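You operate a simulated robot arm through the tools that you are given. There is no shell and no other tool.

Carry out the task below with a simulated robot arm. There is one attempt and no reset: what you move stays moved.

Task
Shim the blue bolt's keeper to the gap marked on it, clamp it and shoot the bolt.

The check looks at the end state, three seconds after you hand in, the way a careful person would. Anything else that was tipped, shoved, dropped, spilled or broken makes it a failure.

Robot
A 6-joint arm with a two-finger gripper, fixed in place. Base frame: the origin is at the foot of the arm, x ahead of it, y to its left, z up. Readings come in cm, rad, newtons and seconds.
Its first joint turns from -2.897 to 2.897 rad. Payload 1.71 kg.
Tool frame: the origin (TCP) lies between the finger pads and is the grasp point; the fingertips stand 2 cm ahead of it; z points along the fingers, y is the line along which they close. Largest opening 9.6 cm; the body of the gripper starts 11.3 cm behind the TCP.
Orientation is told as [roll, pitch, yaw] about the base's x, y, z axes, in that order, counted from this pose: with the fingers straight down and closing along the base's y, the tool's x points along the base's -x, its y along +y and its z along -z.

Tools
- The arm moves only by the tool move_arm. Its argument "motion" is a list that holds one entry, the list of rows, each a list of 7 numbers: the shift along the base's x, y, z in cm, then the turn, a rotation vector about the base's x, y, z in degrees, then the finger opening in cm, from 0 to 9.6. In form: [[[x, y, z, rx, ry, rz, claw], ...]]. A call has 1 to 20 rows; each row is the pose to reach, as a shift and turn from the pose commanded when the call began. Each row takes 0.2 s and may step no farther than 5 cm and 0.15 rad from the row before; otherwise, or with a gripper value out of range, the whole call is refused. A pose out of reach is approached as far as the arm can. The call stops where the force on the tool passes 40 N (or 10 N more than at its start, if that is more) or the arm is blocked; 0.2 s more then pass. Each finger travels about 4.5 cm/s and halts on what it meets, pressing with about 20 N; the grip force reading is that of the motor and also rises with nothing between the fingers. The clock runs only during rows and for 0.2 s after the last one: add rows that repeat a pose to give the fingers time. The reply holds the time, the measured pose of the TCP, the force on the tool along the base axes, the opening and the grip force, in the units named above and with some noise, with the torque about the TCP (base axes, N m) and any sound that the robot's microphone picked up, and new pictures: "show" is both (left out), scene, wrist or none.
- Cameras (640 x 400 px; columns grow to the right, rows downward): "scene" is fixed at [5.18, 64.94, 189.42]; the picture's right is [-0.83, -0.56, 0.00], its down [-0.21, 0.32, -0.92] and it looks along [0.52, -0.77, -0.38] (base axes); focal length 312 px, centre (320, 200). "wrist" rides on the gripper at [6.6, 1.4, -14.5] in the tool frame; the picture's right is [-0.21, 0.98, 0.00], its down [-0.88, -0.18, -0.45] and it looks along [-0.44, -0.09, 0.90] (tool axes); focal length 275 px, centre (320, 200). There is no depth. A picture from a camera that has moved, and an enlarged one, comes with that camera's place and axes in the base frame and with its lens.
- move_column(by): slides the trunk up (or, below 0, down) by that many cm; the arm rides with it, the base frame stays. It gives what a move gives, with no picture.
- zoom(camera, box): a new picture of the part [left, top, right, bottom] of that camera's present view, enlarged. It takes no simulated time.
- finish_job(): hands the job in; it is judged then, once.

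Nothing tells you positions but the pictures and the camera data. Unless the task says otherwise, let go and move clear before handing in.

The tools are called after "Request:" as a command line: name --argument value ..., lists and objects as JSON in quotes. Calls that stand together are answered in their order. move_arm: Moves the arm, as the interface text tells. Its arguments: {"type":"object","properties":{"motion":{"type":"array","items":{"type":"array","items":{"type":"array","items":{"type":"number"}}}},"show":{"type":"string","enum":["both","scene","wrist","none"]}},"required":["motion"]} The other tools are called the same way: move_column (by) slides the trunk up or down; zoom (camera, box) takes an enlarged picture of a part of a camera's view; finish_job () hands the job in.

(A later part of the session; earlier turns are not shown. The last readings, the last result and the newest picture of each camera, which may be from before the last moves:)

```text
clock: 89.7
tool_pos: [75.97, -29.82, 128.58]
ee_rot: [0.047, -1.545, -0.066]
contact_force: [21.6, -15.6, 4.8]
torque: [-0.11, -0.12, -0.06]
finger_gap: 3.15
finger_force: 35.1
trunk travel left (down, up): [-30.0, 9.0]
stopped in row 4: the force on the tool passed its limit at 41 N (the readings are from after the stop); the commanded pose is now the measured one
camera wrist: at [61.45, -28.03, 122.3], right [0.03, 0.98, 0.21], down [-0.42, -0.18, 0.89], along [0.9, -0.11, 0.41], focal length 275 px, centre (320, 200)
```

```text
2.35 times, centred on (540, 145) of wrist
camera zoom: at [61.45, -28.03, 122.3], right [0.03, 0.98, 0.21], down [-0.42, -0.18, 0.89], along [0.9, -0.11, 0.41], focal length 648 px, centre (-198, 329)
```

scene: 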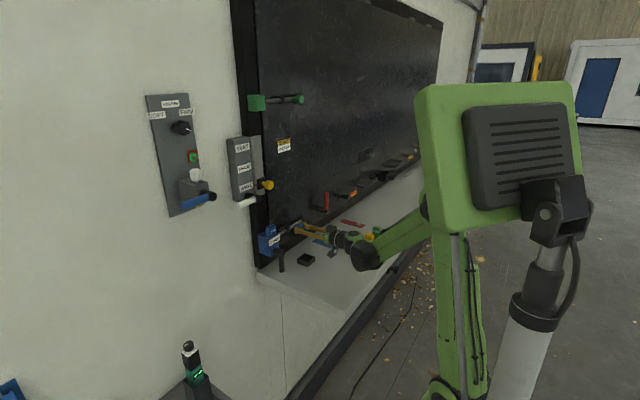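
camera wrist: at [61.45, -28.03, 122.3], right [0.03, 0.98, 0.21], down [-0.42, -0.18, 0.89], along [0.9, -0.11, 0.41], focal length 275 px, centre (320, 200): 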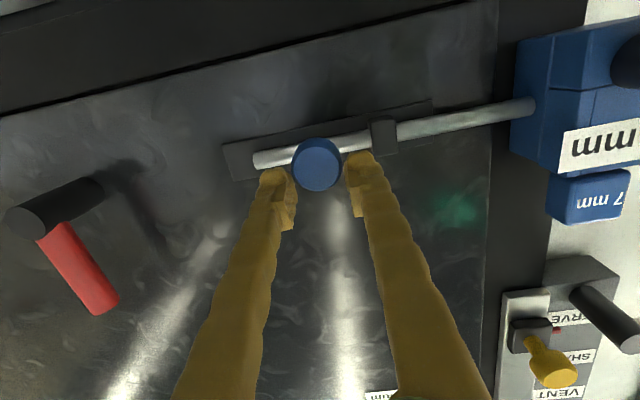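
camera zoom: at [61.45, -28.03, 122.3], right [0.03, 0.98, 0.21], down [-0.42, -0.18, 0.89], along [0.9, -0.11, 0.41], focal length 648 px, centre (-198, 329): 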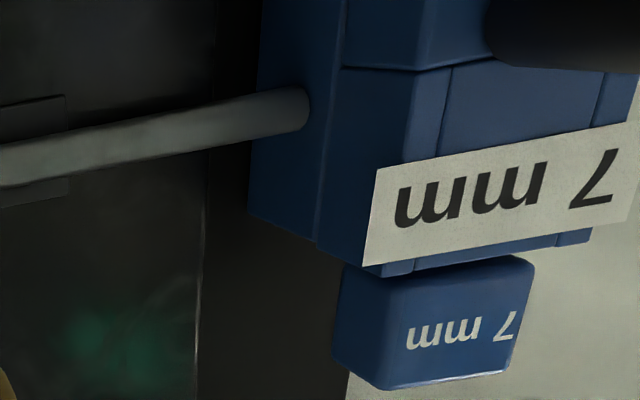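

Blocked again, and the compliance drags the hatch out a little. I'll ease back in, retract the bolt a bit, and look for the hole in the keeper's side face.

Request:
move_arm --motion '[[[0.4, -0.3, -0.3, 0, 0, 0, 2], [0.8, -0.6, -0.7, 0, 0, 0, 2], [1.2, -0.9, -1.0, 0, 0, 0, 2], [1.6, -1.2, -1.3, 0, 0, 0, 2], [1.8, -1.4, -1.3, 0, 0, 0, 2], [1.8, -1.6, -1.3, 0, 0, 0, 2]]]' --show "wrist"

Request:
zoom --camera "scene" --box '[265, 205, 325, 255]'

Request:
zoom --camera "wrist" --box '[440, 60, 640, 230]'

```text
clock: 90.2
tool_pos: [74.23, -29.37, 129.61]
ee_rot: [0.016, -1.562, -0.034]
contact_force: [-0.7, 1.2, 0.3]
torque: [0.01, 0.08, -0.1]
finger_gap: 0.0
finger_force: 29.3
trunk travel left (down, up): [-30.0, 9.0]
stopped in row 2: the force on the tool passed its limit at 43 N (the readings are from after the stop); the commanded pose is now the measured one
camera wrist: at [59.84, -27.72, 123.0], right [0.02, 0.98, 0.21], down [-0.44, -0.18, 0.88], along [0.9, -0.11, 0.43], focal length 275 px, centre (320, 200)
```

wrist: 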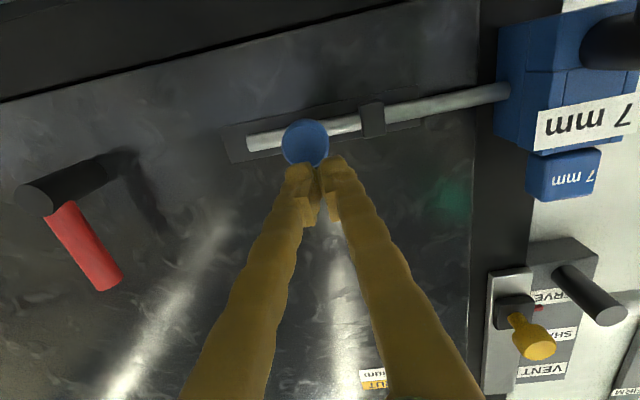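

```text
8.00 times, centred on (295, 230) of scene
camera zoom: at [5.18, 64.94, 189.42], right [-0.83, -0.56, 0.0], down [-0.21, 0.32, -0.92], along [0.52, -0.77, -0.38], focal length 2497 px, centre (520, -40)
```

zoom: 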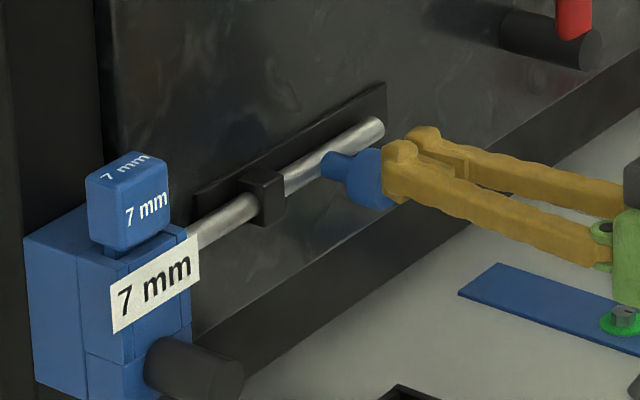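

```text
2.35 times, centred on (540, 145) of wrist
camera zoom: at [59.84, -27.72, 123.0], right [0.02, 0.98, 0.21], down [-0.44, -0.18, 0.88], along [0.9, -0.11, 0.43], focal length 648 px, centre (-198, 329)
```

zoom: 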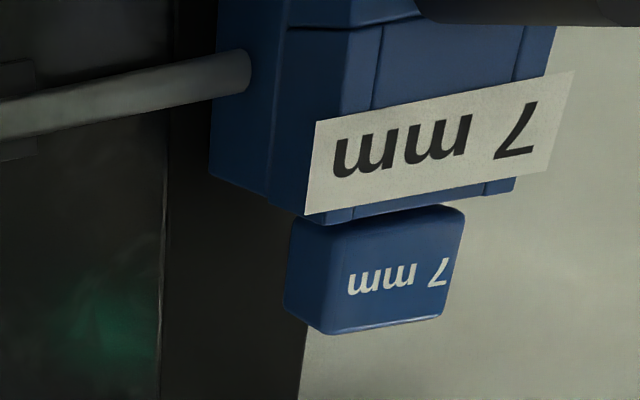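

I slipped off the knob. Before trying again, I'll check whether the lever can be driven further by pushing near its tip, where I have more leverage.

Request:
move_arm --motion '[[[-4, 0, 0, 0, 4, 0, 0], [-8, 3, 0, 0, 10, 0, 0], [-8, 7, 0, 0, 17, 0, 0], [-8, 11, -1, 0, 24, 0, 0], [-8, 15, -3, 0, 24, 0, 0], [-8, 19, -6, 0, 24, 0, 0], [-8, 21.5, -9, 0, 24, 0, 0], [-5, 21.8, -10.5, 0, 24, 0, 0], [-2, 21.8, -10.5, 0, 24, 0, 0], [0, 21.8, -10.5, 0, 24, 0, 0], [0, 21.8, -10.5, 0, 24, 0, 0]]]'

Request:
zoom --camera "scene" --box '[250, 205, 330, 285]'

```text
clock: 92.6
tool_pos: [74.57, -7.83, 118.72]
ee_rot: [-0.014, -1.139, -0.004]
contact_force: [0.2, -0.2, 0.5]
torque: [-0.02, 0.01, -0.04]
finger_gap: 0.0
finger_force: 19.8
trunk travel left (down, up): [-30.0, 9.0]
camera wrist: at [58.79, -6.14, 118.69], right [0.1, 0.98, 0.18], down [-0.04, -0.18, 0.98], along [0.99, -0.11, 0.02], focal length 275 px, centre (320, 200)
```

scene: 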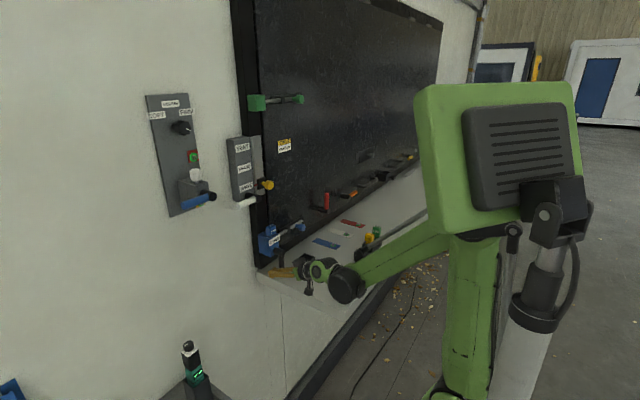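
wrist: 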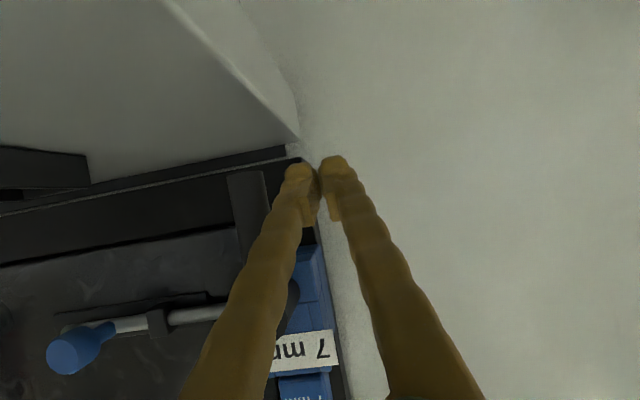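

```text
5.00 times, centred on (290, 245) of scene
camera zoom: at [5.18, 64.94, 189.42], right [-0.83, -0.56, 0.0], down [-0.21, 0.32, -0.92], along [0.52, -0.77, -0.38], focal length 1561 px, centre (470, -25)
```

zoom: 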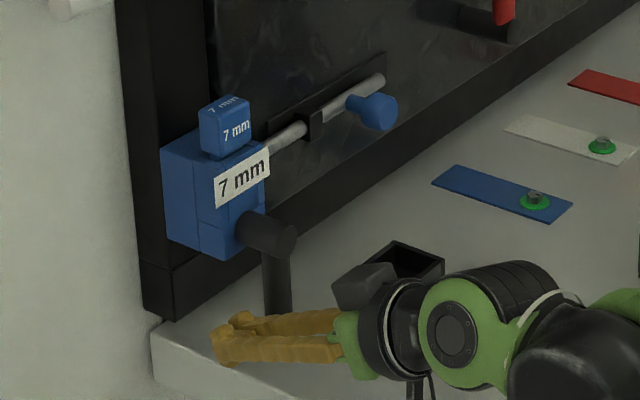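

Request:
move_arm --motion '[[[0, -1, 0, 0, 0, 0, 0], [0, -1.7, 0, 0, 0, 0, 0], [0, -2.1, 0, 0, 0, 0, 0], [0, -2.4, 0, 0, 0, 0, 0], [0, -2.6, 0, 0, 0, 0, 0]]]' --show "none"

Request:
zoom --camera "scene" --box '[250, 205, 330, 285]'

```text
clock: 93.5
tool_pos: [71.99, -9.65, 120.25]
ee_rot: [-0.006, -1.16, -0.009]
contact_force: [-0.4, -0.5, 0.1]
torque: [0.06, -0.03, 0.04]
finger_gap: 0.01
finger_force: 20.1
trunk travel left (down, up): [-30.0, 9.0]
stopped in row 4: the force on the tool passed its limit at 42 N (the readings are from after the stop); the commanded pose is now the measured one
```

```text
5.00 times, centred on (290, 245) of scene
camera zoom: at [5.18, 64.94, 189.42], right [-0.83, -0.56, 0.0], down [-0.21, 0.32, -0.92], along [0.52, -0.77, -0.38], focal length 1561 px, centre (470, -25)
```

zoom: 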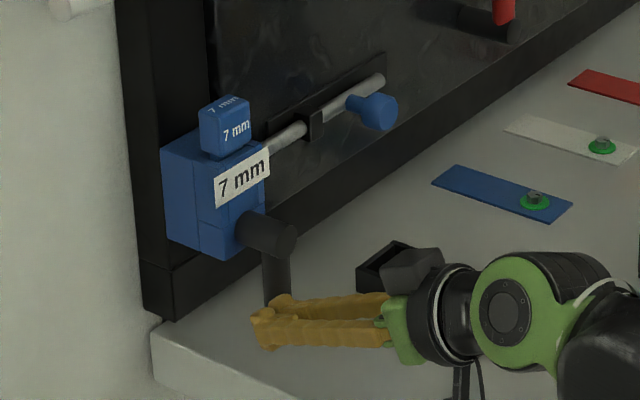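

The lever is definitely at a hard stop. I'll retract the bolt slightly using its +y side and look at the keeper's side face for an entry hole.

Request:
move_arm --motion '[[[-3, 0.3, 0, 0, 0, 0, 0], [-6, 0, 2, 0, 0, 0, 0], [-7, -3, 5, 0, 0, 0, 0], [-7, -6, 7.5, 0, 0, 0, 0], [-7, -10, 7.7, 0, 0, 0, 0], [-7, -14, 7.7, 0, 0, 0, 0], [-7, -16.4, 7.7, 0, 0, 0, 0], [-4, -16.4, 7.7, 0, 0, 0, 0], [-1, -16.4, 7.7, 0, 0, 0, 0], [2, -16.4, 7.7, 0, 0, 0, 0], [2, -16.4, 7.7, 0, 0, 0, 0]]]'

Request:
zoom --camera "wrist" --box '[200, 90, 400, 230]'

```text
clock: 95.9
tool_pos: [74.85, -26.13, 127.49]
ee_rot: [-0.006, -1.153, -0.007]
contact_force: [0.4, -0.2, 0.1]
torque: [0.01, 0.0, 0.02]
finger_gap: 0.0
finger_force: 19.8
trunk travel left (down, up): [-30.0, 9.0]
camera wrist: at [59.1, -24.47, 127.2], right [0.1, 0.98, 0.19], down [-0.05, -0.18, 0.98], along [0.99, -0.1, 0.03], focal length 275 px, centre (320, 200)
```

scene: 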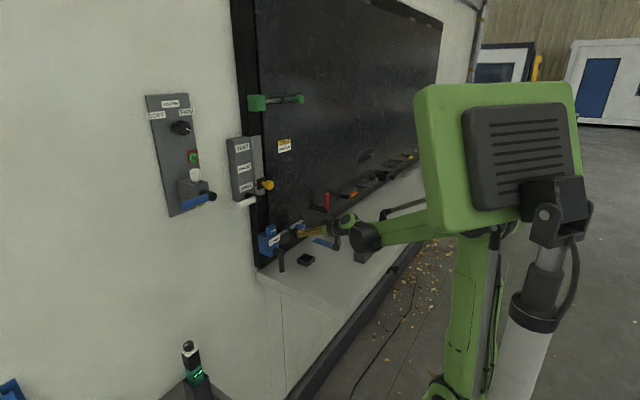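
wrist: 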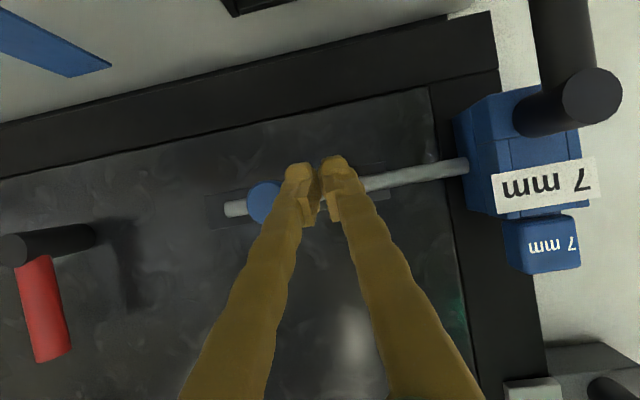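

```text
2.86 times, centred on (300, 160) of wrist
camera zoom: at [59.1, -24.47, 127.2], right [0.1, 0.98, 0.19], down [-0.05, -0.18, 0.98], along [0.99, -0.1, 0.03], focal length 786 px, centre (377, 314)
```

zoom: 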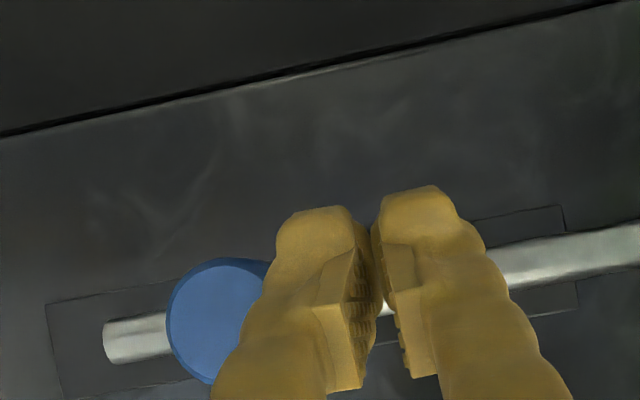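

Request:
move_arm --motion '[[[1, 0.2, 0.2, 0, 0, 0, 0], [2, 0.2, 0.2, 0, 0, 0, 0], [2.2, 0.2, 0.2, 0, 0, 0, 0], [2.2, -0.5, 0.2, 0, 0, 0, 0], [2.2, -1.1, 0.2, 0, 0, 0, 0], [2.2, -1.7, 0.2, 0, 0, 0, 0], [2.2, -2.2, 0.2, 0, 0, 0, 0], [2.2, -2.6, 0.2, 0, 0, 0, 0]]]' --show "wrist"

Request:
zoom --camera "wrist" --box '[380, 90, 600, 250]'

Request:
zoom --camera "scene" --box '[265, 205, 325, 255]'

```text
clock: 97.6
tool_pos: [74.57, -28.07, 129.05]
ee_rot: [-0.002, -1.171, -0.007]
contact_force: [-1.4, 0.1, 0.7]
torque: [0.0, -0.02, 0.01]
finger_gap: 0.0
finger_force: 20.0
trunk travel left (down, up): [-30.0, 9.0]
stopped in row 8: the force on the tool passed its limit at 43 N (the readings are from after the stop); the commanded pose is now the measured one
camera wrist: at [58.68, -26.47, 128.51], right [0.09, 0.98, 0.19], down [-0.07, -0.18, 0.98], along [0.99, -0.1, 0.05], focal length 275 px, centre (320, 200)
```

wrist: 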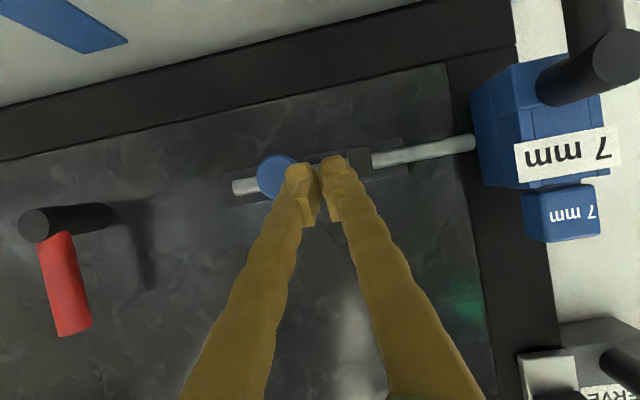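

```text
2.50 times, centred on (490, 170) of wrist
camera zoom: at [58.68, -26.47, 128.51], right [0.09, 0.98, 0.19], down [-0.07, -0.18, 0.98], along [0.99, -0.1, 0.05], focal length 688 px, centre (-105, 275)
```

zoom: 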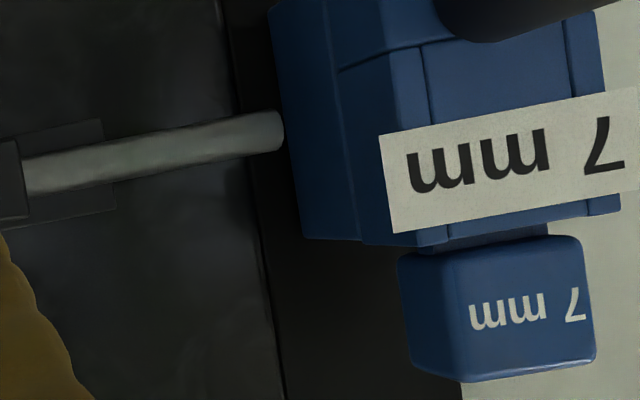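

```text
8.00 times, centred on (295, 230) of scene
camera zoom: at [5.18, 64.94, 189.42], right [-0.83, -0.56, 0.0], down [-0.21, 0.32, -0.92], along [0.52, -0.77, -0.38], focal length 2497 px, centre (520, -40)
```

zoom: 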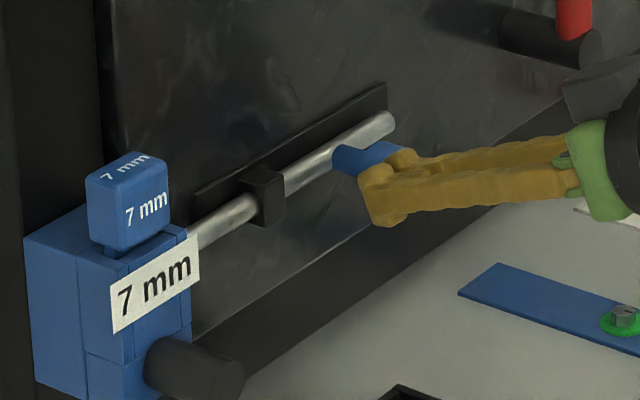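

There is no visible hole, so the bolt is gated by the keeper's state. The label plate spans the fixed cheeks, which means my earlier push tested the label and not the sliding jaw behind it. I'll open the lever again and push the jaw itself, below the label.

Request:
move_arm --motion '[[[-4, 0, 0, 0, 0, 0, 0], [-7, 2, -1, 0, 0, 0, 0], [-8, 6, -3, 0, 0, 0, 0], [-8, 9.5, -6, 0, 0, 0, 0], [-8, 12.4, -8.3, 0, 0, 0, 0], [-5, 12.6, -8.3, 0, 0, 0, 0], [-2, 12.6, -8.4, 0, 0, 0, 0], [-0.4, 12.6, -8.4, 0, 0, 0, 0], [-0.4, 12.6, -8.4, 0, 0, 0, 0]]]' --show "wrist"

Request:
zoom --camera "scene" --box '[250, 205, 330, 285]'

```text
clock: 99.6
tool_pos: [74.65, -15.37, 120.19]
ee_rot: [0.0, -1.166, -0.005]
contact_force: [-0.2, 0.0, 0.1]
torque: [-0.01, -0.02, -0.02]
finger_gap: 0.0
finger_force: 20.0
trunk travel left (down, up): [-30.0, 9.0]
camera wrist: at [59.0, -13.8, 119.72], right [0.09, 0.98, 0.19], down [-0.06, -0.18, 0.98], along [0.99, -0.1, 0.05], focal length 275 px, centre (320, 200)
```

wrist: 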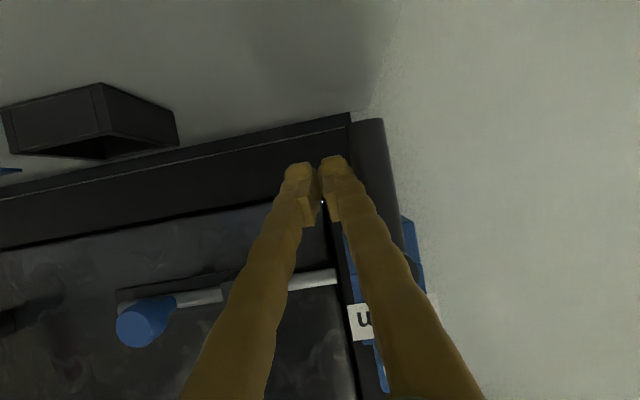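

```text
5.00 times, centred on (290, 245) of scene
camera zoom: at [5.18, 64.94, 189.42], right [-0.83, -0.56, 0.0], down [-0.21, 0.32, -0.92], along [0.52, -0.77, -0.38], focal length 1561 px, centre (470, -25)
```

zoom: 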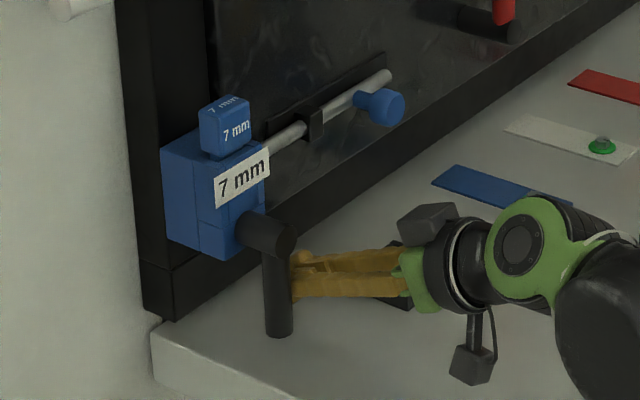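

Request:
move_arm --motion '[[[0, 0.8, 0.4, 0, 0, 0, 0], [0, 1.5, 0.5, 0, 0, 0, 0], [0, 2.4, 0.4, 0, 0, 0, 0], [0, 3.3, 0.3, 0, 0, 0, 0], [0, 4.2, 0.4, 0, 0, 0, 0], [0, 5.1, 0.6, 0, 0, 0, 0], [0, 5.9, 1.0, 0, 0, 0, 0], [0, 6.7, 1.5, 0, 0, 0, 0], [0, 7.2, 2.0, 0, 0, 0, 0], [0, 7.65, 2.5, 0, 0, 0, 0], [0, 7.9, 2.9, 0, 0, 0, 0], [0, 8.0, 3.1, 0, 0, 0, 0]]]' --show "wrist"

Request:
zoom --camera "scene" --box '[250, 205, 330, 285]'

```text
clock: 102.2
tool_pos: [74.72, -7.41, 123.13]
ee_rot: [-0.001, -1.165, -0.008]
contact_force: [-4.6, -3.4, -15.3]
torque: [0.05, -0.11, 0.09]
finger_gap: 0.6
finger_force: 29.7
trunk travel left (down, up): [-30.0, 9.0]
camera wrist: at [58.96, -5.83, 122.78], right [0.09, 0.98, 0.19], down [-0.06, -0.18, 0.98], along [0.99, -0.1, 0.05], focal length 275 px, centre (320, 200)
```

wrist: 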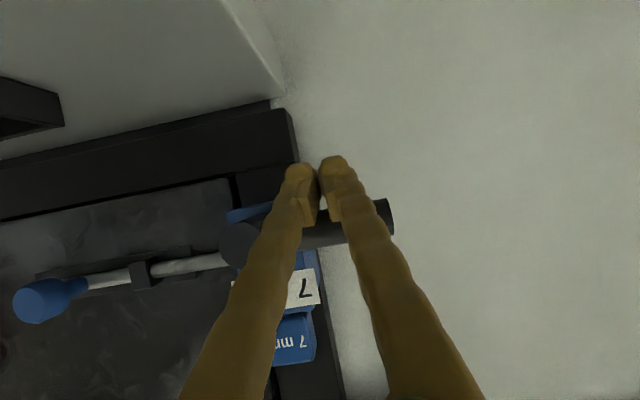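

```text
5.00 times, centred on (290, 245) of scene
camera zoom: at [5.18, 64.94, 189.42], right [-0.83, -0.56, 0.0], down [-0.21, 0.32, -0.92], along [0.52, -0.77, -0.38], focal length 1561 px, centre (470, -25)
```

zoom: 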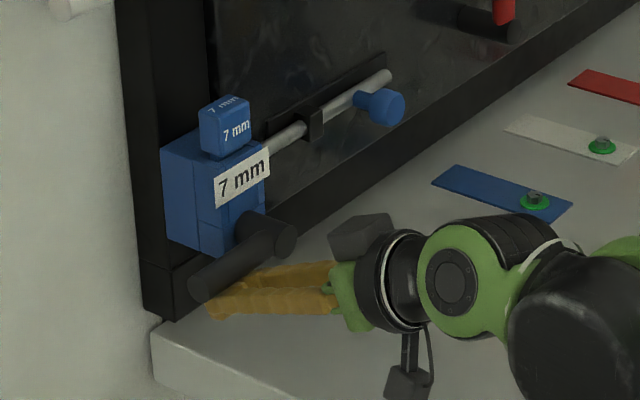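

The lever is open. Now retreat and roll the gripper 90°, so a single finger can press the jaw between the label and the hub.

Request:
move_arm --motion '[[[0, 0, -0.8, 0, 0, 0, 0], [-3, 0.3, -1, 0, 0, 0, 0], [-7, 0.3, 0, 0, -5, 0, 0], [-8, -1, 3, 0, -11, 0, 0], [-8, -3, 6, 0, -17, 0, 0], [-8, -4.5, 9, 0, -23, 0, 0], [-8, -4.6, 9.8, 0, -23.3, 0, 0], [-8, -4.6, 9.8, 0, -23.3, 0, 0]]]' --show "none"

Request:
move_arm --motion '[[[0, 0, 0, 8.2, 0, 0, 2], [0, 0, 0, 16.4, 0, 0, 4], [0, 0, 0, 24.6, 0, 0, 6], [0, 0, 0, 32.8, 0, 0, 8], [0, 0, 0, 41, 0, 0, 9.6], [0, 0, 0, 49.2, 0, 0, 9.6], [0, 0, 0, 57.4, 0, 0, 9.6], [0, 0, 0, 65.6, 0, 0, 9.6], [0, 0, 0, 73.8, 0, 0, 9.6], [0, 0, 0, 82, 0, 0, 9.6], [0, 0, 0, 90, 0, 0, 9.6], [0, 0, 0, 90, 0, 0, 9.6]]]'

Request:
zoom --camera "scene" --box '[250, 205, 330, 285]'

```text
clock: 104.0
tool_pos: [66.96, -12.05, 133.11]
ee_rot: [2.452, -1.567, -2.459]
contact_force: [-0.4, -0.4, 0.3]
torque: [0.02, -0.02, -0.02]
finger_gap: 0.0
finger_force: 29.8
trunk travel left (down, up): [-30.0, 9.0]
```

```text
clock: 106.6
tool_pos: [66.84, -11.98, 133.1]
ee_rot: [1.563, 0.001, -1.573]
contact_force: [0.2, -0.2, -0.1]
torque: [-0.01, 0.01, 0.01]
finger_gap: 9.61
finger_force: 0.2
trunk travel left (down, up): [-30.0, 9.0]
camera wrist: at [52.44, -5.34, 134.46], right [0.01, -0.21, 0.98], down [-0.45, -0.87, -0.18], along [0.89, -0.44, -0.1], focal length 275 px, centre (320, 200)
```

scene: 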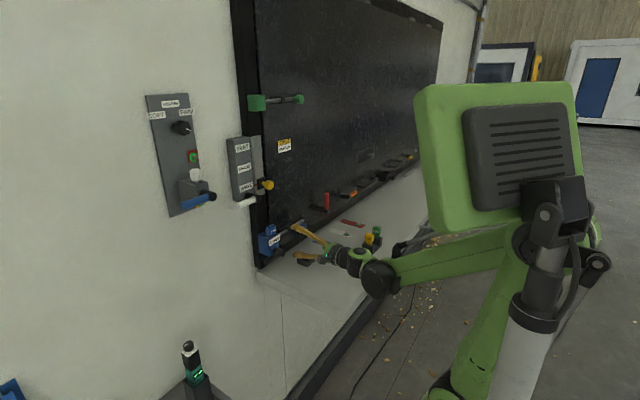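
wrist: 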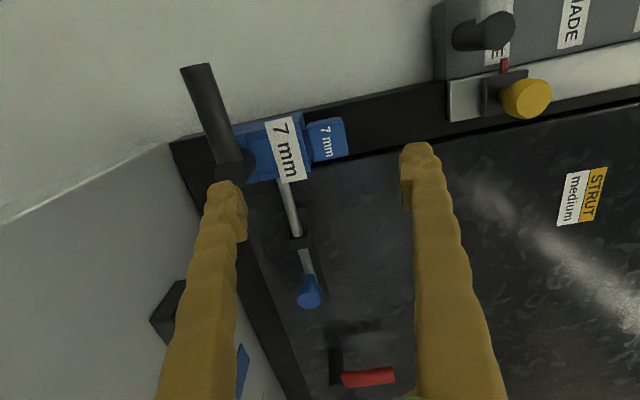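

```text
5.00 times, centred on (290, 245) of scene
camera zoom: at [5.18, 64.94, 189.42], right [-0.83, -0.56, 0.0], down [-0.21, 0.32, -0.92], along [0.52, -0.77, -0.38], focal length 1561 px, centre (470, -25)
```

zoom: 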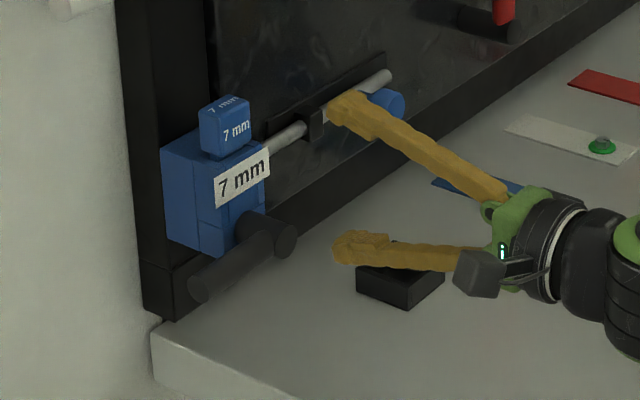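

Request:
zoom --camera "wrist" --box '[190, 80, 370, 210]'

```text
3.08 times, centred on (280, 145) of wrist
camera zoom: at [52.44, -5.34, 134.46], right [0.01, -0.21, 0.98], down [-0.45, -0.87, -0.18], along [0.89, -0.44, -0.1], focal length 847 px, centre (443, 369)
```

zoom: 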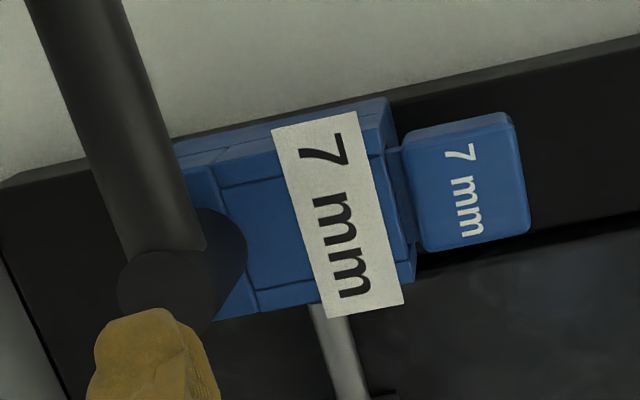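

Request:
move_arm --motion '[[[3, 0, -0.15, 0, 0, 0, 9.6], [6, 0, -0.15, 0, 0, 0, 9.6], [8, 0, -0.15, 0, 0, 0, 9.6], [8.4, 0, -0.15, 0, 0, 0, 9.6], [8.4, 0, -0.15, 0, 0, 0, 9.6]]]' --show "wrist"

Request:
zoom --camera "wrist" --box '[140, 100, 340, 240]'

Request:
zoom --camera "scene" --box '[260, 220, 300, 260]'

```text
clock: 107.8
tool_pos: [75.23, -12.07, 133.05]
ee_rot: [1.564, 0.005, -1.575]
contact_force: [-1.1, -0.6, 4.4]
torque: [-0.04, 0.06, -0.02]
finger_gap: 9.3
finger_force: 0.1
trunk travel left (down, up): [-30.0, 9.0]
camera wrist: at [60.86, -5.31, 134.39], right [0.01, -0.21, 0.98], down [-0.45, -0.87, -0.18], along [0.89, -0.44, -0.1], focal length 275 px, centre (320, 200)
```

wrist: 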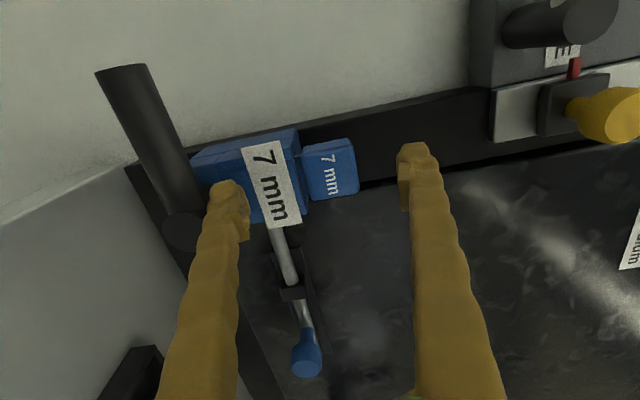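

```text
2.86 times, centred on (240, 170) of wrist
camera zoom: at [60.86, -5.31, 134.39], right [0.01, -0.21, 0.98], down [-0.45, -0.87, -0.18], along [0.89, -0.44, -0.1], focal length 786 px, centre (549, 286)
```

zoom: 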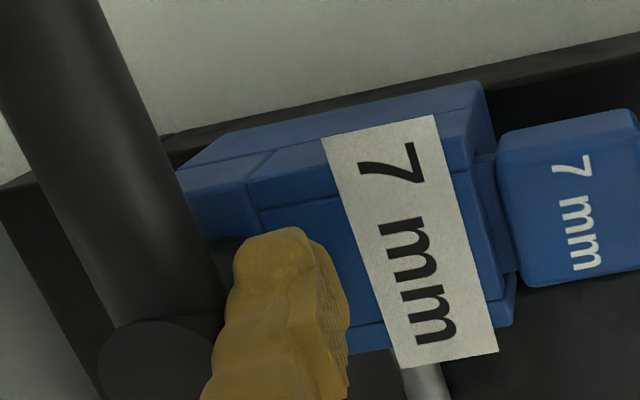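

```text
10.00 times, centred on (280, 240) of scene
camera zoom: at [5.18, 64.94, 189.42], right [-0.83, -0.56, 0.0], down [-0.21, 0.32, -0.92], along [0.52, -0.77, -0.38], focal length 3122 px, centre (720, -200)
```

zoom: 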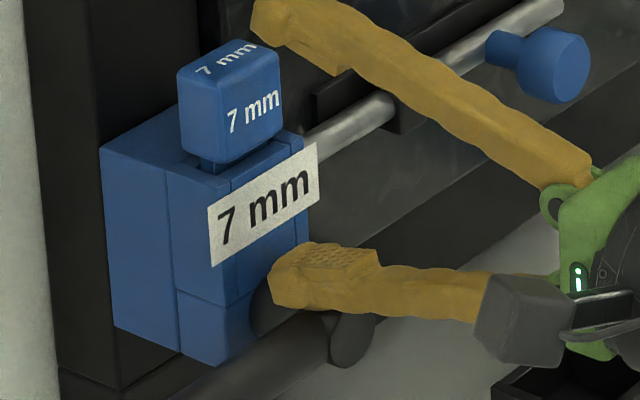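

Request:
move_arm --motion '[[[-0.2, 0, 0.3, 0, 0, 0, 9.6], [0.3, 0, 0.3, 0, 0, 0, 9.6], [0.5, 0, 0.3, 0, 0, 0, 9.6], [0.7, 0, 0.3, 0, 0, 0, 9.6]]]' --show "none"

Request:
zoom --camera "wrist" --box '[140, 100, 340, 240]'

Request:
zoom --camera "scene" --box '[260, 220, 300, 260]'

```text
clock: 108.8
tool_pos: [75.88, -11.9, 133.17]
ee_rot: [1.562, 0.002, -1.574]
contact_force: [-0.1, 1.1, 0.6]
torque: [0.0, -0.01, 0.01]
finger_gap: 9.59
finger_force: 0.0
trunk travel left (down, up): [-30.0, 9.0]
```

```text
2.86 times, centred on (240, 170) of wrist
camera zoom: at [61.59, -5.28, 134.62], right [0.01, -0.21, 0.98], down [-0.45, -0.87, -0.18], along [0.89, -0.44, -0.1], focal length 786 px, centre (549, 286)
```

zoom: 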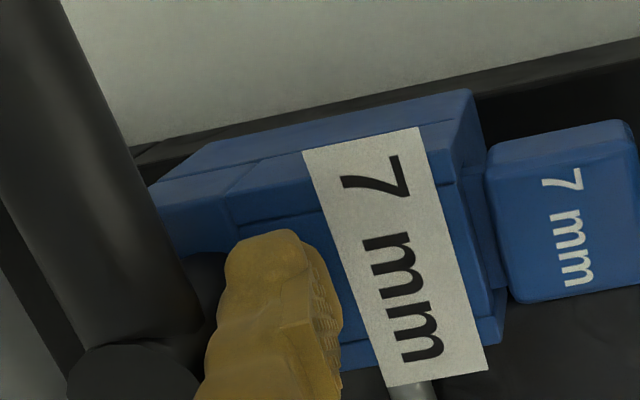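

```text
10.00 times, centred on (280, 240) of scene
camera zoom: at [5.18, 64.94, 189.42], right [-0.83, -0.56, 0.0], down [-0.21, 0.32, -0.92], along [0.52, -0.77, -0.38], focal length 3122 px, centre (720, -200)
```

zoom: 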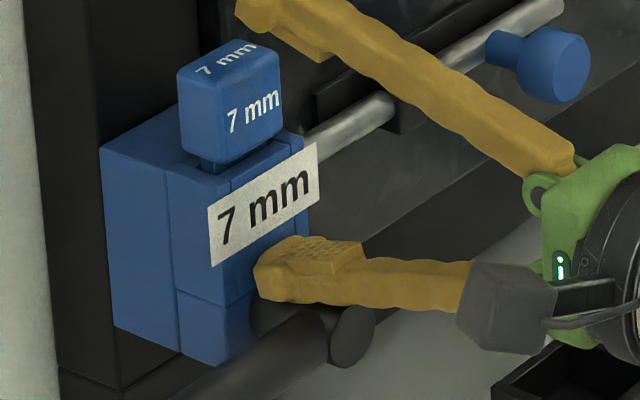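

Request:
move_arm --motion '[[[0.2, 0, 0, 0, 0, 0, 9.6], [0.4, 0, 0, 0, 0, 0, 9.6], [0.6, 0, 0, 0, 0, 0, 9.6]]]' --show "none"

Request:
zoom --camera "wrist" --box '[140, 100, 340, 240]'

Request:
zoom --camera "scene" --box '[260, 220, 300, 260]'

```text
clock: 109.6
tool_pos: [76.45, -12.03, 133.28]
ee_rot: [1.563, 0.002, -1.574]
contact_force: [-3.7, -0.5, -1.0]
torque: [0.0, 0.19, -0.02]
finger_gap: 9.6
finger_force: 0.1
trunk travel left (down, up): [-30.0, 9.0]
```

```text
2.86 times, centred on (240, 170) of wrist
camera zoom: at [62.09, -5.33, 134.67], right [0.01, -0.21, 0.98], down [-0.45, -0.87, -0.18], along [0.89, -0.44, -0.1], focal length 786 px, centre (549, 286)
```

zoom: 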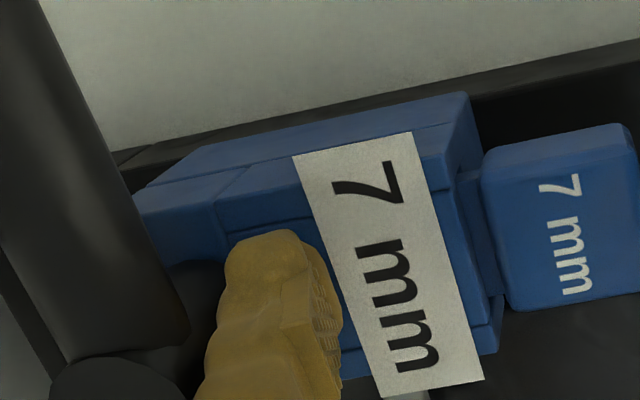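

```text
10.00 times, centred on (280, 240) of scene
camera zoom: at [5.18, 64.94, 189.42], right [-0.83, -0.56, 0.0], down [-0.21, 0.32, -0.92], along [0.52, -0.77, -0.38], focal length 3122 px, centre (720, -200)
```

zoom: 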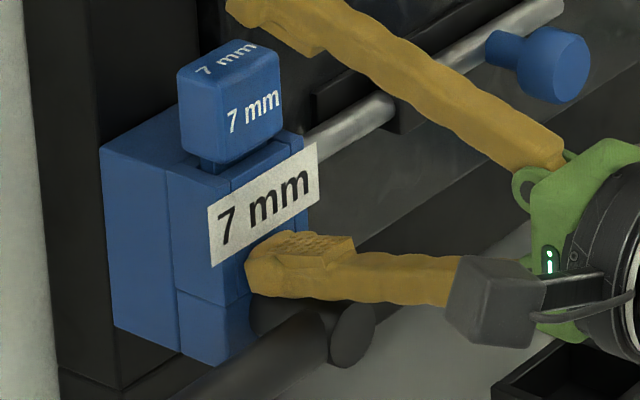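

The fingertip is now past the label plane with only 4 N. Keep pressing the jaw gently.

Request:
move_arm --motion '[[[0.15, 0, 0, 0, 0, 0, 9.6], [0.3, 0, 0, 0, 0, 0, 9.6], [0.4, 0, 0, 0, 0, 0, 9.6]]]' --show "none"

Request:
zoom --camera "wrist" --box '[140, 100, 340, 240]'

Request:
zoom --camera "scene" --box '[268, 230, 288, 248]'

```text
clock: 110.4
tool_pos: [74.46, -11.85, 134.45]
ee_rot: [1.58, 0.002, -1.576]
contact_force: [-1.0, 0.5, 0.7]
torque: [0.04, 0.02, -0.04]
finger_gap: 9.6
finger_force: 0.1
trunk travel left (down, up): [-30.0, 9.0]
stopped in row 3: the force on the tool passed its limit at 42 N (the readings are from after the stop); the commanded pose is now the measured one
```

```text
2.86 times, centred on (240, 170) of wrist
camera zoom: at [60.07, -5.21, 135.6], right [-0.01, -0.21, 0.98], down [-0.45, -0.87, -0.19], along [0.9, -0.44, -0.08], focal length 786 px, centre (549, 286)
```

zoom: 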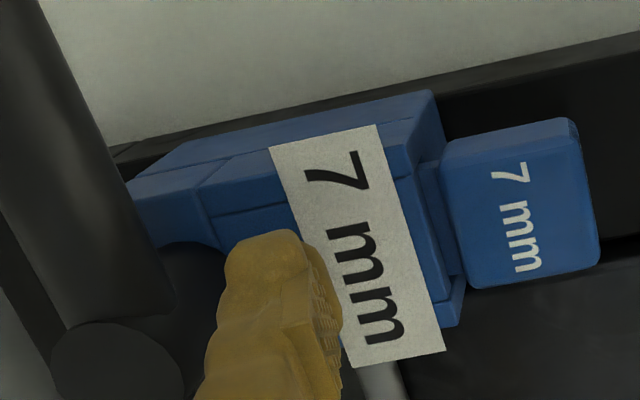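

```text
16.00 times, centred on (278, 239) of scene
camera zoom: at [5.18, 64.94, 189.42], right [-0.83, -0.56, 0.0], down [-0.21, 0.32, -0.92], along [0.52, -0.77, -0.38], focal length 4994 px, centre (992, -424)
```

zoom: 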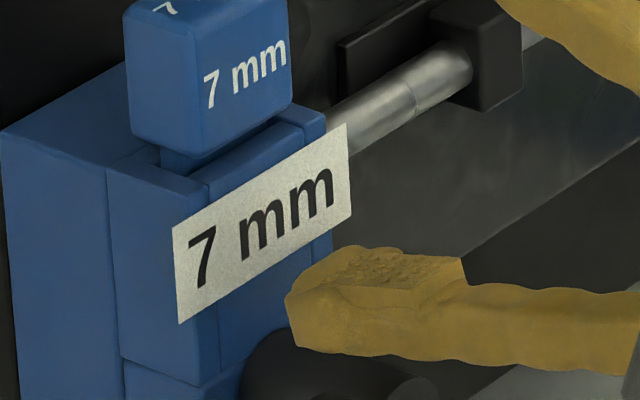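

The jaw is solid with the lever open too, so the slot is fixed and the lever itself must do the clamping. I'll reset the wrist, clamp again, and then test with a gentle pull on the shim whether it's really held.

Request:
move_arm --motion '[[[-4, 0, 0, 0, 0, 0, 9.6], [-8, 0, 0, -8.2, 0, 0, 8], [-8, 0.5, 0, -16.4, 0, 0, 6], [-8, 1, 0, -24.6, 0, 0, 4], [-8, 1.5, 0, -32.8, 0, 0, 2], [-8, 2, 0, -41, 0, 0, 0], [-8, 2.5, 0, -49.2, 0, 0, 0], [-8, 3, 0, -57.4, 0, 0, 0], [-8, 3.5, 0, -65.6, 0, 0, 0], [-8, 4, 0, -73.8, 0, 0, 0], [-8, 5, 0, -82, 0, 0, 0], [-8, 6, 0, -90, 0, 0, 0], [-8, 6, 0, -90, 0, 0, 0]]]' --show "none"

Request:
move_arm --motion '[[[0, 0, 0, 0, 7, 0, 0], [0, 0, -1, 0, 14, 0, 0], [2, 0, -3, 0, 21, 0, 0], [5, 0, -4.5, 0, 24, 0, 0], [7.6, 0, -4.8, 0, 24, 0, 0], [7.6, 0, -4.8, 0, 24, 0, 0]]]' --show "wrist"

Request:
zoom --camera "scene" --box '[250, 205, 330, 285]'

```text
clock: 113.2
tool_pos: [66.89, -5.88, 134.1]
ee_rot: [2.865, -1.57, -2.857]
contact_force: [-0.4, 0.0, -0.1]
torque: [-0.01, 0.01, -0.04]
finger_gap: 0.0
finger_force: 19.6
trunk travel left (down, up): [-30.0, 9.0]
```

```text
clock: 114.6
tool_pos: [74.5, -5.99, 129.31]
ee_rot: [0.011, -1.153, -0.005]
contact_force: [-0.3, 0.9, -0.8]
torque: [-0.01, 0.03, 0.05]
finger_gap: 0.0
finger_force: 20.2
trunk travel left (down, up): [-30.0, 9.0]
camera wrist: at [58.68, -4.62, 129.1], right [0.08, 0.98, 0.19], down [-0.05, -0.19, 0.98], along [1.0, -0.09, 0.03], focal length 275 px, centre (320, 200)
```

wrist: 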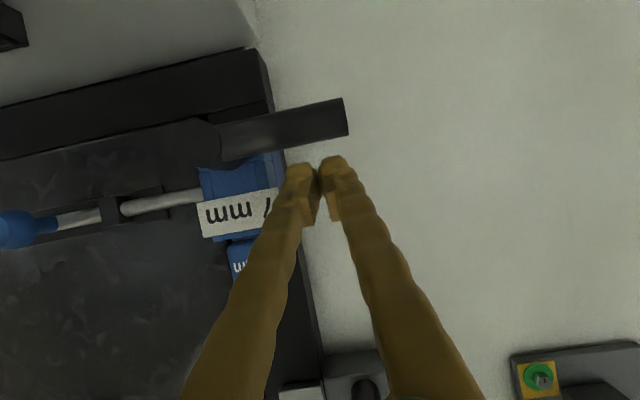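

```text
5.00 times, centred on (290, 245) of scene
camera zoom: at [5.18, 64.94, 189.42], right [-0.83, -0.56, 0.0], down [-0.21, 0.32, -0.92], along [0.52, -0.77, -0.38], focal length 1561 px, centre (470, -25)
```

zoom: 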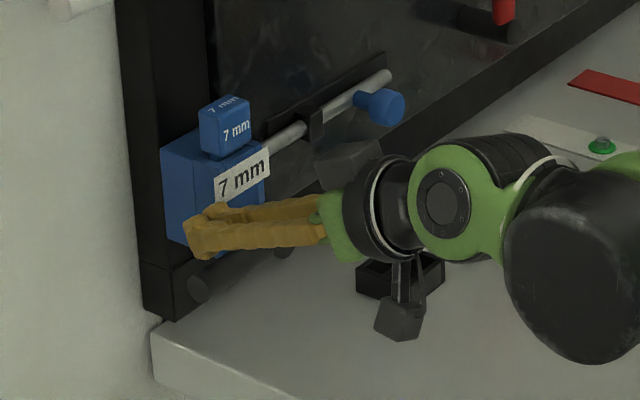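

Request:
move_arm --motion '[[[0, 0, -1.0, 0, 0, 0, 0], [0, -0.03, -2.1, 0, 0, 0, 0], [-0.2, -0.06, -3.2, 0, 0, 0, 0], [-0.3, -0.2, -3.9, 0, 0, 0, 0], [-0.3, -0.35, -4.63, 0, 0, 0, 0], [-0.3, -0.65, -5.3, 0, 0, 0, 0], [-0.3, -0.96, -5.9, 0, 0, 0, 0], [-0.3, -1.4, -6.45, 0, 0, 0, 0], [-0.3, -1.85, -6.93, 0, 0, 0, 0], [-0.3, -2.35, -7.45, 0, 0, 0, 0], [-0.3, -2.87, -7.88, 0, 0, 0, 0], [-0.3, -3.3, -8.15, 0, 0, 0, 0], [-0.3, -3.6, -8.3, 0, 0, 0, 0], [-0.3, -3.75, -8.35, 0, 0, 0, 0], [-0.3, -3.85, -8.4, 0, 0, 0, 0]]]' --show "wrist"

Request:
zoom --camera "scene" --box '[250, 205, 330, 285]'

```text
clock: 117.8
tool_pos: [74.19, -9.36, 121.07]
ee_rot: [0.006, -1.155, 0.002]
contact_force: [0.3, 31.6, 11.5]
torque: [-0.39, -0.07, 0.22]
finger_gap: 0.02
finger_force: 20.2
trunk travel left (down, up): [-30.0, 9.0]
camera wrist: at [58.33, -8.05, 120.82], right [0.08, 0.98, 0.19], down [-0.05, -0.19, 0.98], along [1.0, -0.08, 0.04], focal length 275 px, centre (320, 200)
```

wrist: 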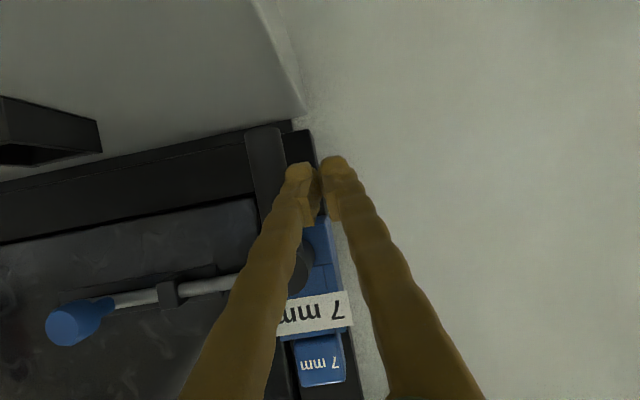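

```text
5.00 times, centred on (290, 245) of scene
camera zoom: at [5.18, 64.94, 189.42], right [-0.83, -0.56, 0.0], down [-0.21, 0.32, -0.92], along [0.52, -0.77, -0.38], focal length 1561 px, centre (470, -25)
```

zoom: 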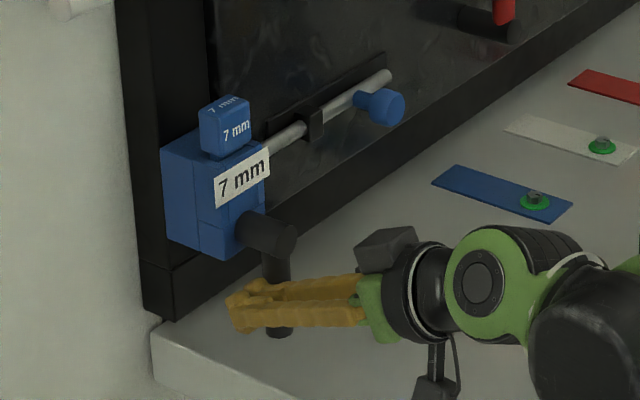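

Request:
move_arm --motion '[[[0, -0.1, 0, 0, 0, 0, 0], [0, -0.1, 0, 0, 0, 0, 0]]]' --show "none"

Request:
zoom --camera "wrist" --box '[200, 90, 400, 290]'

```text
clock: 118.4
tool_pos: [71.71, -10.0, 122.34]
ee_rot: [0.015, -1.173, -0.011]
contact_force: [-1.5, -0.9, 1.0]
torque: [0.04, -0.03, 0.02]
finger_gap: 0.0
finger_force: 19.5
trunk travel left (down, up): [-30.0, 9.0]
stopped in row 2: the force on the tool passed its limit at 45 N (the readings are from after the stop); the commanded pose is now the measured one
```

```text
2.00 times, centred on (300, 190) of wrist
camera zoom: at [55.84, -8.63, 121.83], right [0.08, 0.98, 0.2], down [-0.07, -0.19, 0.98], along [0.99, -0.09, 0.05], focal length 551 px, centre (360, 220)
```

zoom: 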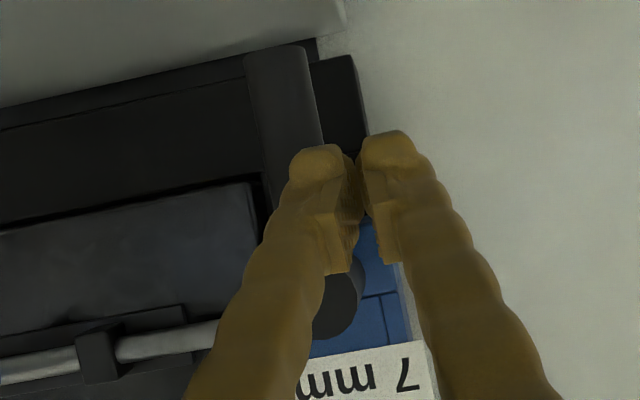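

The lever is firmly at its stop. Now test whether the shim is held: grip the head and lift very gently.

Request:
move_arm --motion '[[[-4, 0, 1, 0, 0, 0, 0], [-7, -0.5, 4, 0, 6, 0, 1], [-7, -1, 8, 0, 13, 0, 2], [-7, -1.5, 12, 0, 20, 0, 3], [-6, -2, 16, 0, 27, 0, 4], [-4, -2, 18, 0, 34, 0, 5], [-1, -2, 19, 0, 41, 0, 5.5], [2, -2, 19, 0, 41, 0, 5.5], [5, -2, 18, 0, 41, 0, 5.5], [6.7, -2, 16, 0, 41, 0, 5.5], [6.7, -2, 15, 0, 41, 0, 5.5], [6.7, -2, 15, 0, 41, 0, 5.5]]]'

Request:
zoom --camera "wrist" --box '[240, 80, 400, 220]'

Request:
zoom --camera "scene" --box '[255, 205, 305, 250]'

```text
clock: 121.0
tool_pos: [79.14, -11.73, 137.15]
ee_rot: [0.007, -0.452, -0.004]
contact_force: [0.6, 0.1, 0.7]
torque: [-0.02, -0.01, -0.01]
finger_gap: 5.49
finger_force: 0.0
trunk travel left (down, up): [-30.0, 9.0]
camera wrist: at [67.03, -10.41, 147.16], right [0.18, 0.98, 0.1], down [0.59, -0.19, 0.78], along [0.78, -0.09, -0.62], focal length 275 px, centre (320, 200)
```

scene: 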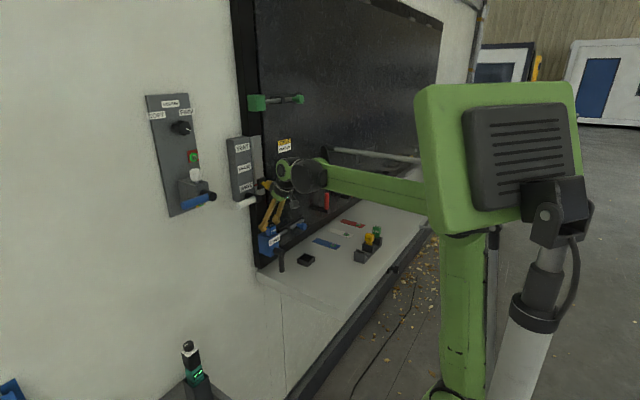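
wrist: 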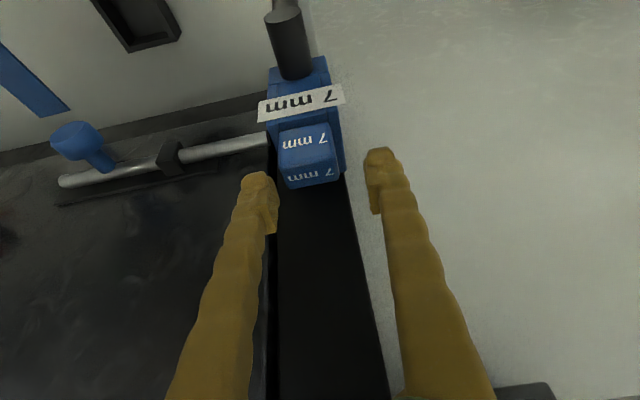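

```text
2.86 times, centred on (320, 150) of wrist
camera zoom: at [67.03, -10.41, 147.16], right [0.18, 0.98, 0.1], down [0.59, -0.19, 0.78], along [0.78, -0.09, -0.62], focal length 786 px, centre (320, 343)
```

zoom: 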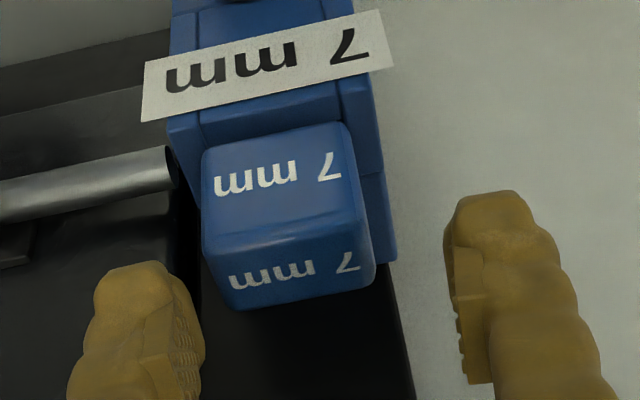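

```text
8.89 times, centred on (280, 228) of scene
camera zoom: at [5.18, 64.94, 189.42], right [-0.83, -0.56, 0.0], down [-0.21, 0.32, -0.92], along [0.52, -0.77, -0.38], focal length 2775 px, centre (676, -44)
```

zoom: 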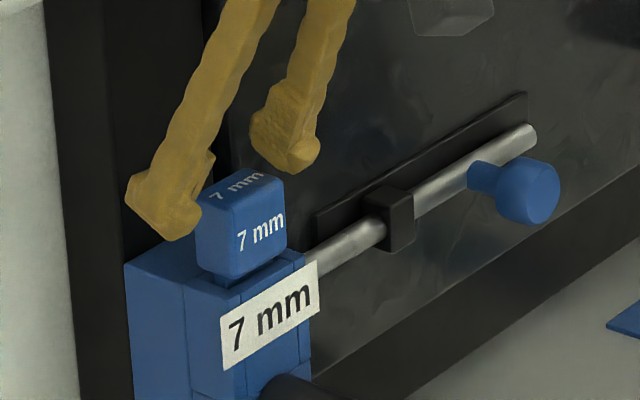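

Request:
move_arm --motion '[[[-0.3, -0.35, -0.7, 0, 0, 0, 5.5], [-0.3, -0.35, -1.4, 0, 0, 0, 5.5], [-0.3, -0.35, -1.4, 0, 0, 0, 4], [-0.3, -0.35, -1.4, 0, 0, 0, 2.5], [-0.3, -0.35, -1.4, 0, 0, 0, 2.5]]]' --show "none"

Request:
zoom --camera "scene" --box '[255, 205, 305, 250]'

Request:
move_arm --motion '[[[0, 0, 0.2, 0, 0, 0, 2.5], [0, 0, 0.4, 0, 0, 0, 2.5], [0, 0, 0.4, 0, 0, 0, 2.5]]]' --show "none"

Request:
zoom --camera "scene" --box '[255, 205, 305, 250]'

```text
clock: 122.2
tool_pos: [78.86, -12.11, 135.58]
ee_rot: [0.008, -0.451, -0.004]
contact_force: [0.1, -0.1, 0.3]
torque: [-0.04, 0.02, 0.02]
finger_gap: 3.47
finger_force: 20.0
trunk travel left (down, up): [-30.0, 9.0]
```

```text
8.89 times, centred on (280, 228) of scene
camera zoom: at [5.18, 64.94, 189.42], right [-0.83, -0.56, 0.0], down [-0.21, 0.32, -0.92], along [0.52, -0.77, -0.38], focal length 2775 px, centre (676, -44)
```

zoom: 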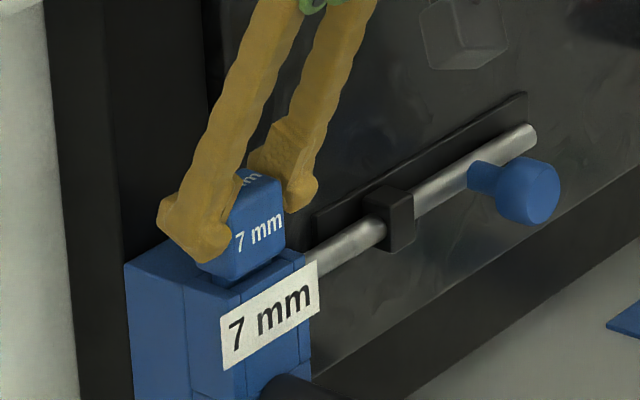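

```text
clock: 123.0
tool_pos: [78.8, -12.06, 136.06]
ee_rot: [0.009, -0.452, -0.006]
contact_force: [0.2, 0.0, -0.5]
torque: [-0.02, -0.02, -0.01]
finger_gap: 3.46
finger_force: 19.9
trunk travel left (down, up): [-30.0, 9.0]
```

```text
8.89 times, centred on (280, 228) of scene
camera zoom: at [5.18, 64.94, 189.42], right [-0.83, -0.56, 0.0], down [-0.21, 0.32, -0.92], along [0.52, -0.77, -0.38], focal length 2775 px, centre (676, -44)
```

zoom: 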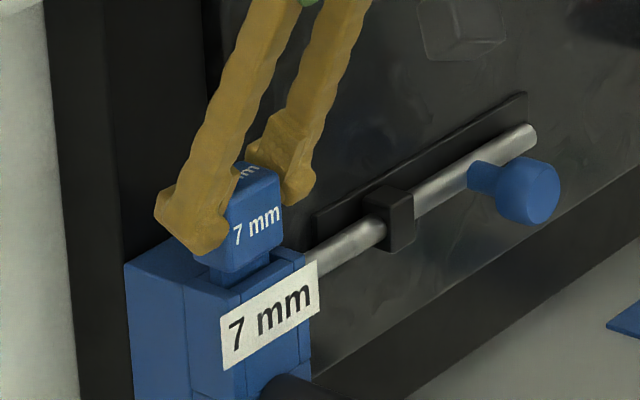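

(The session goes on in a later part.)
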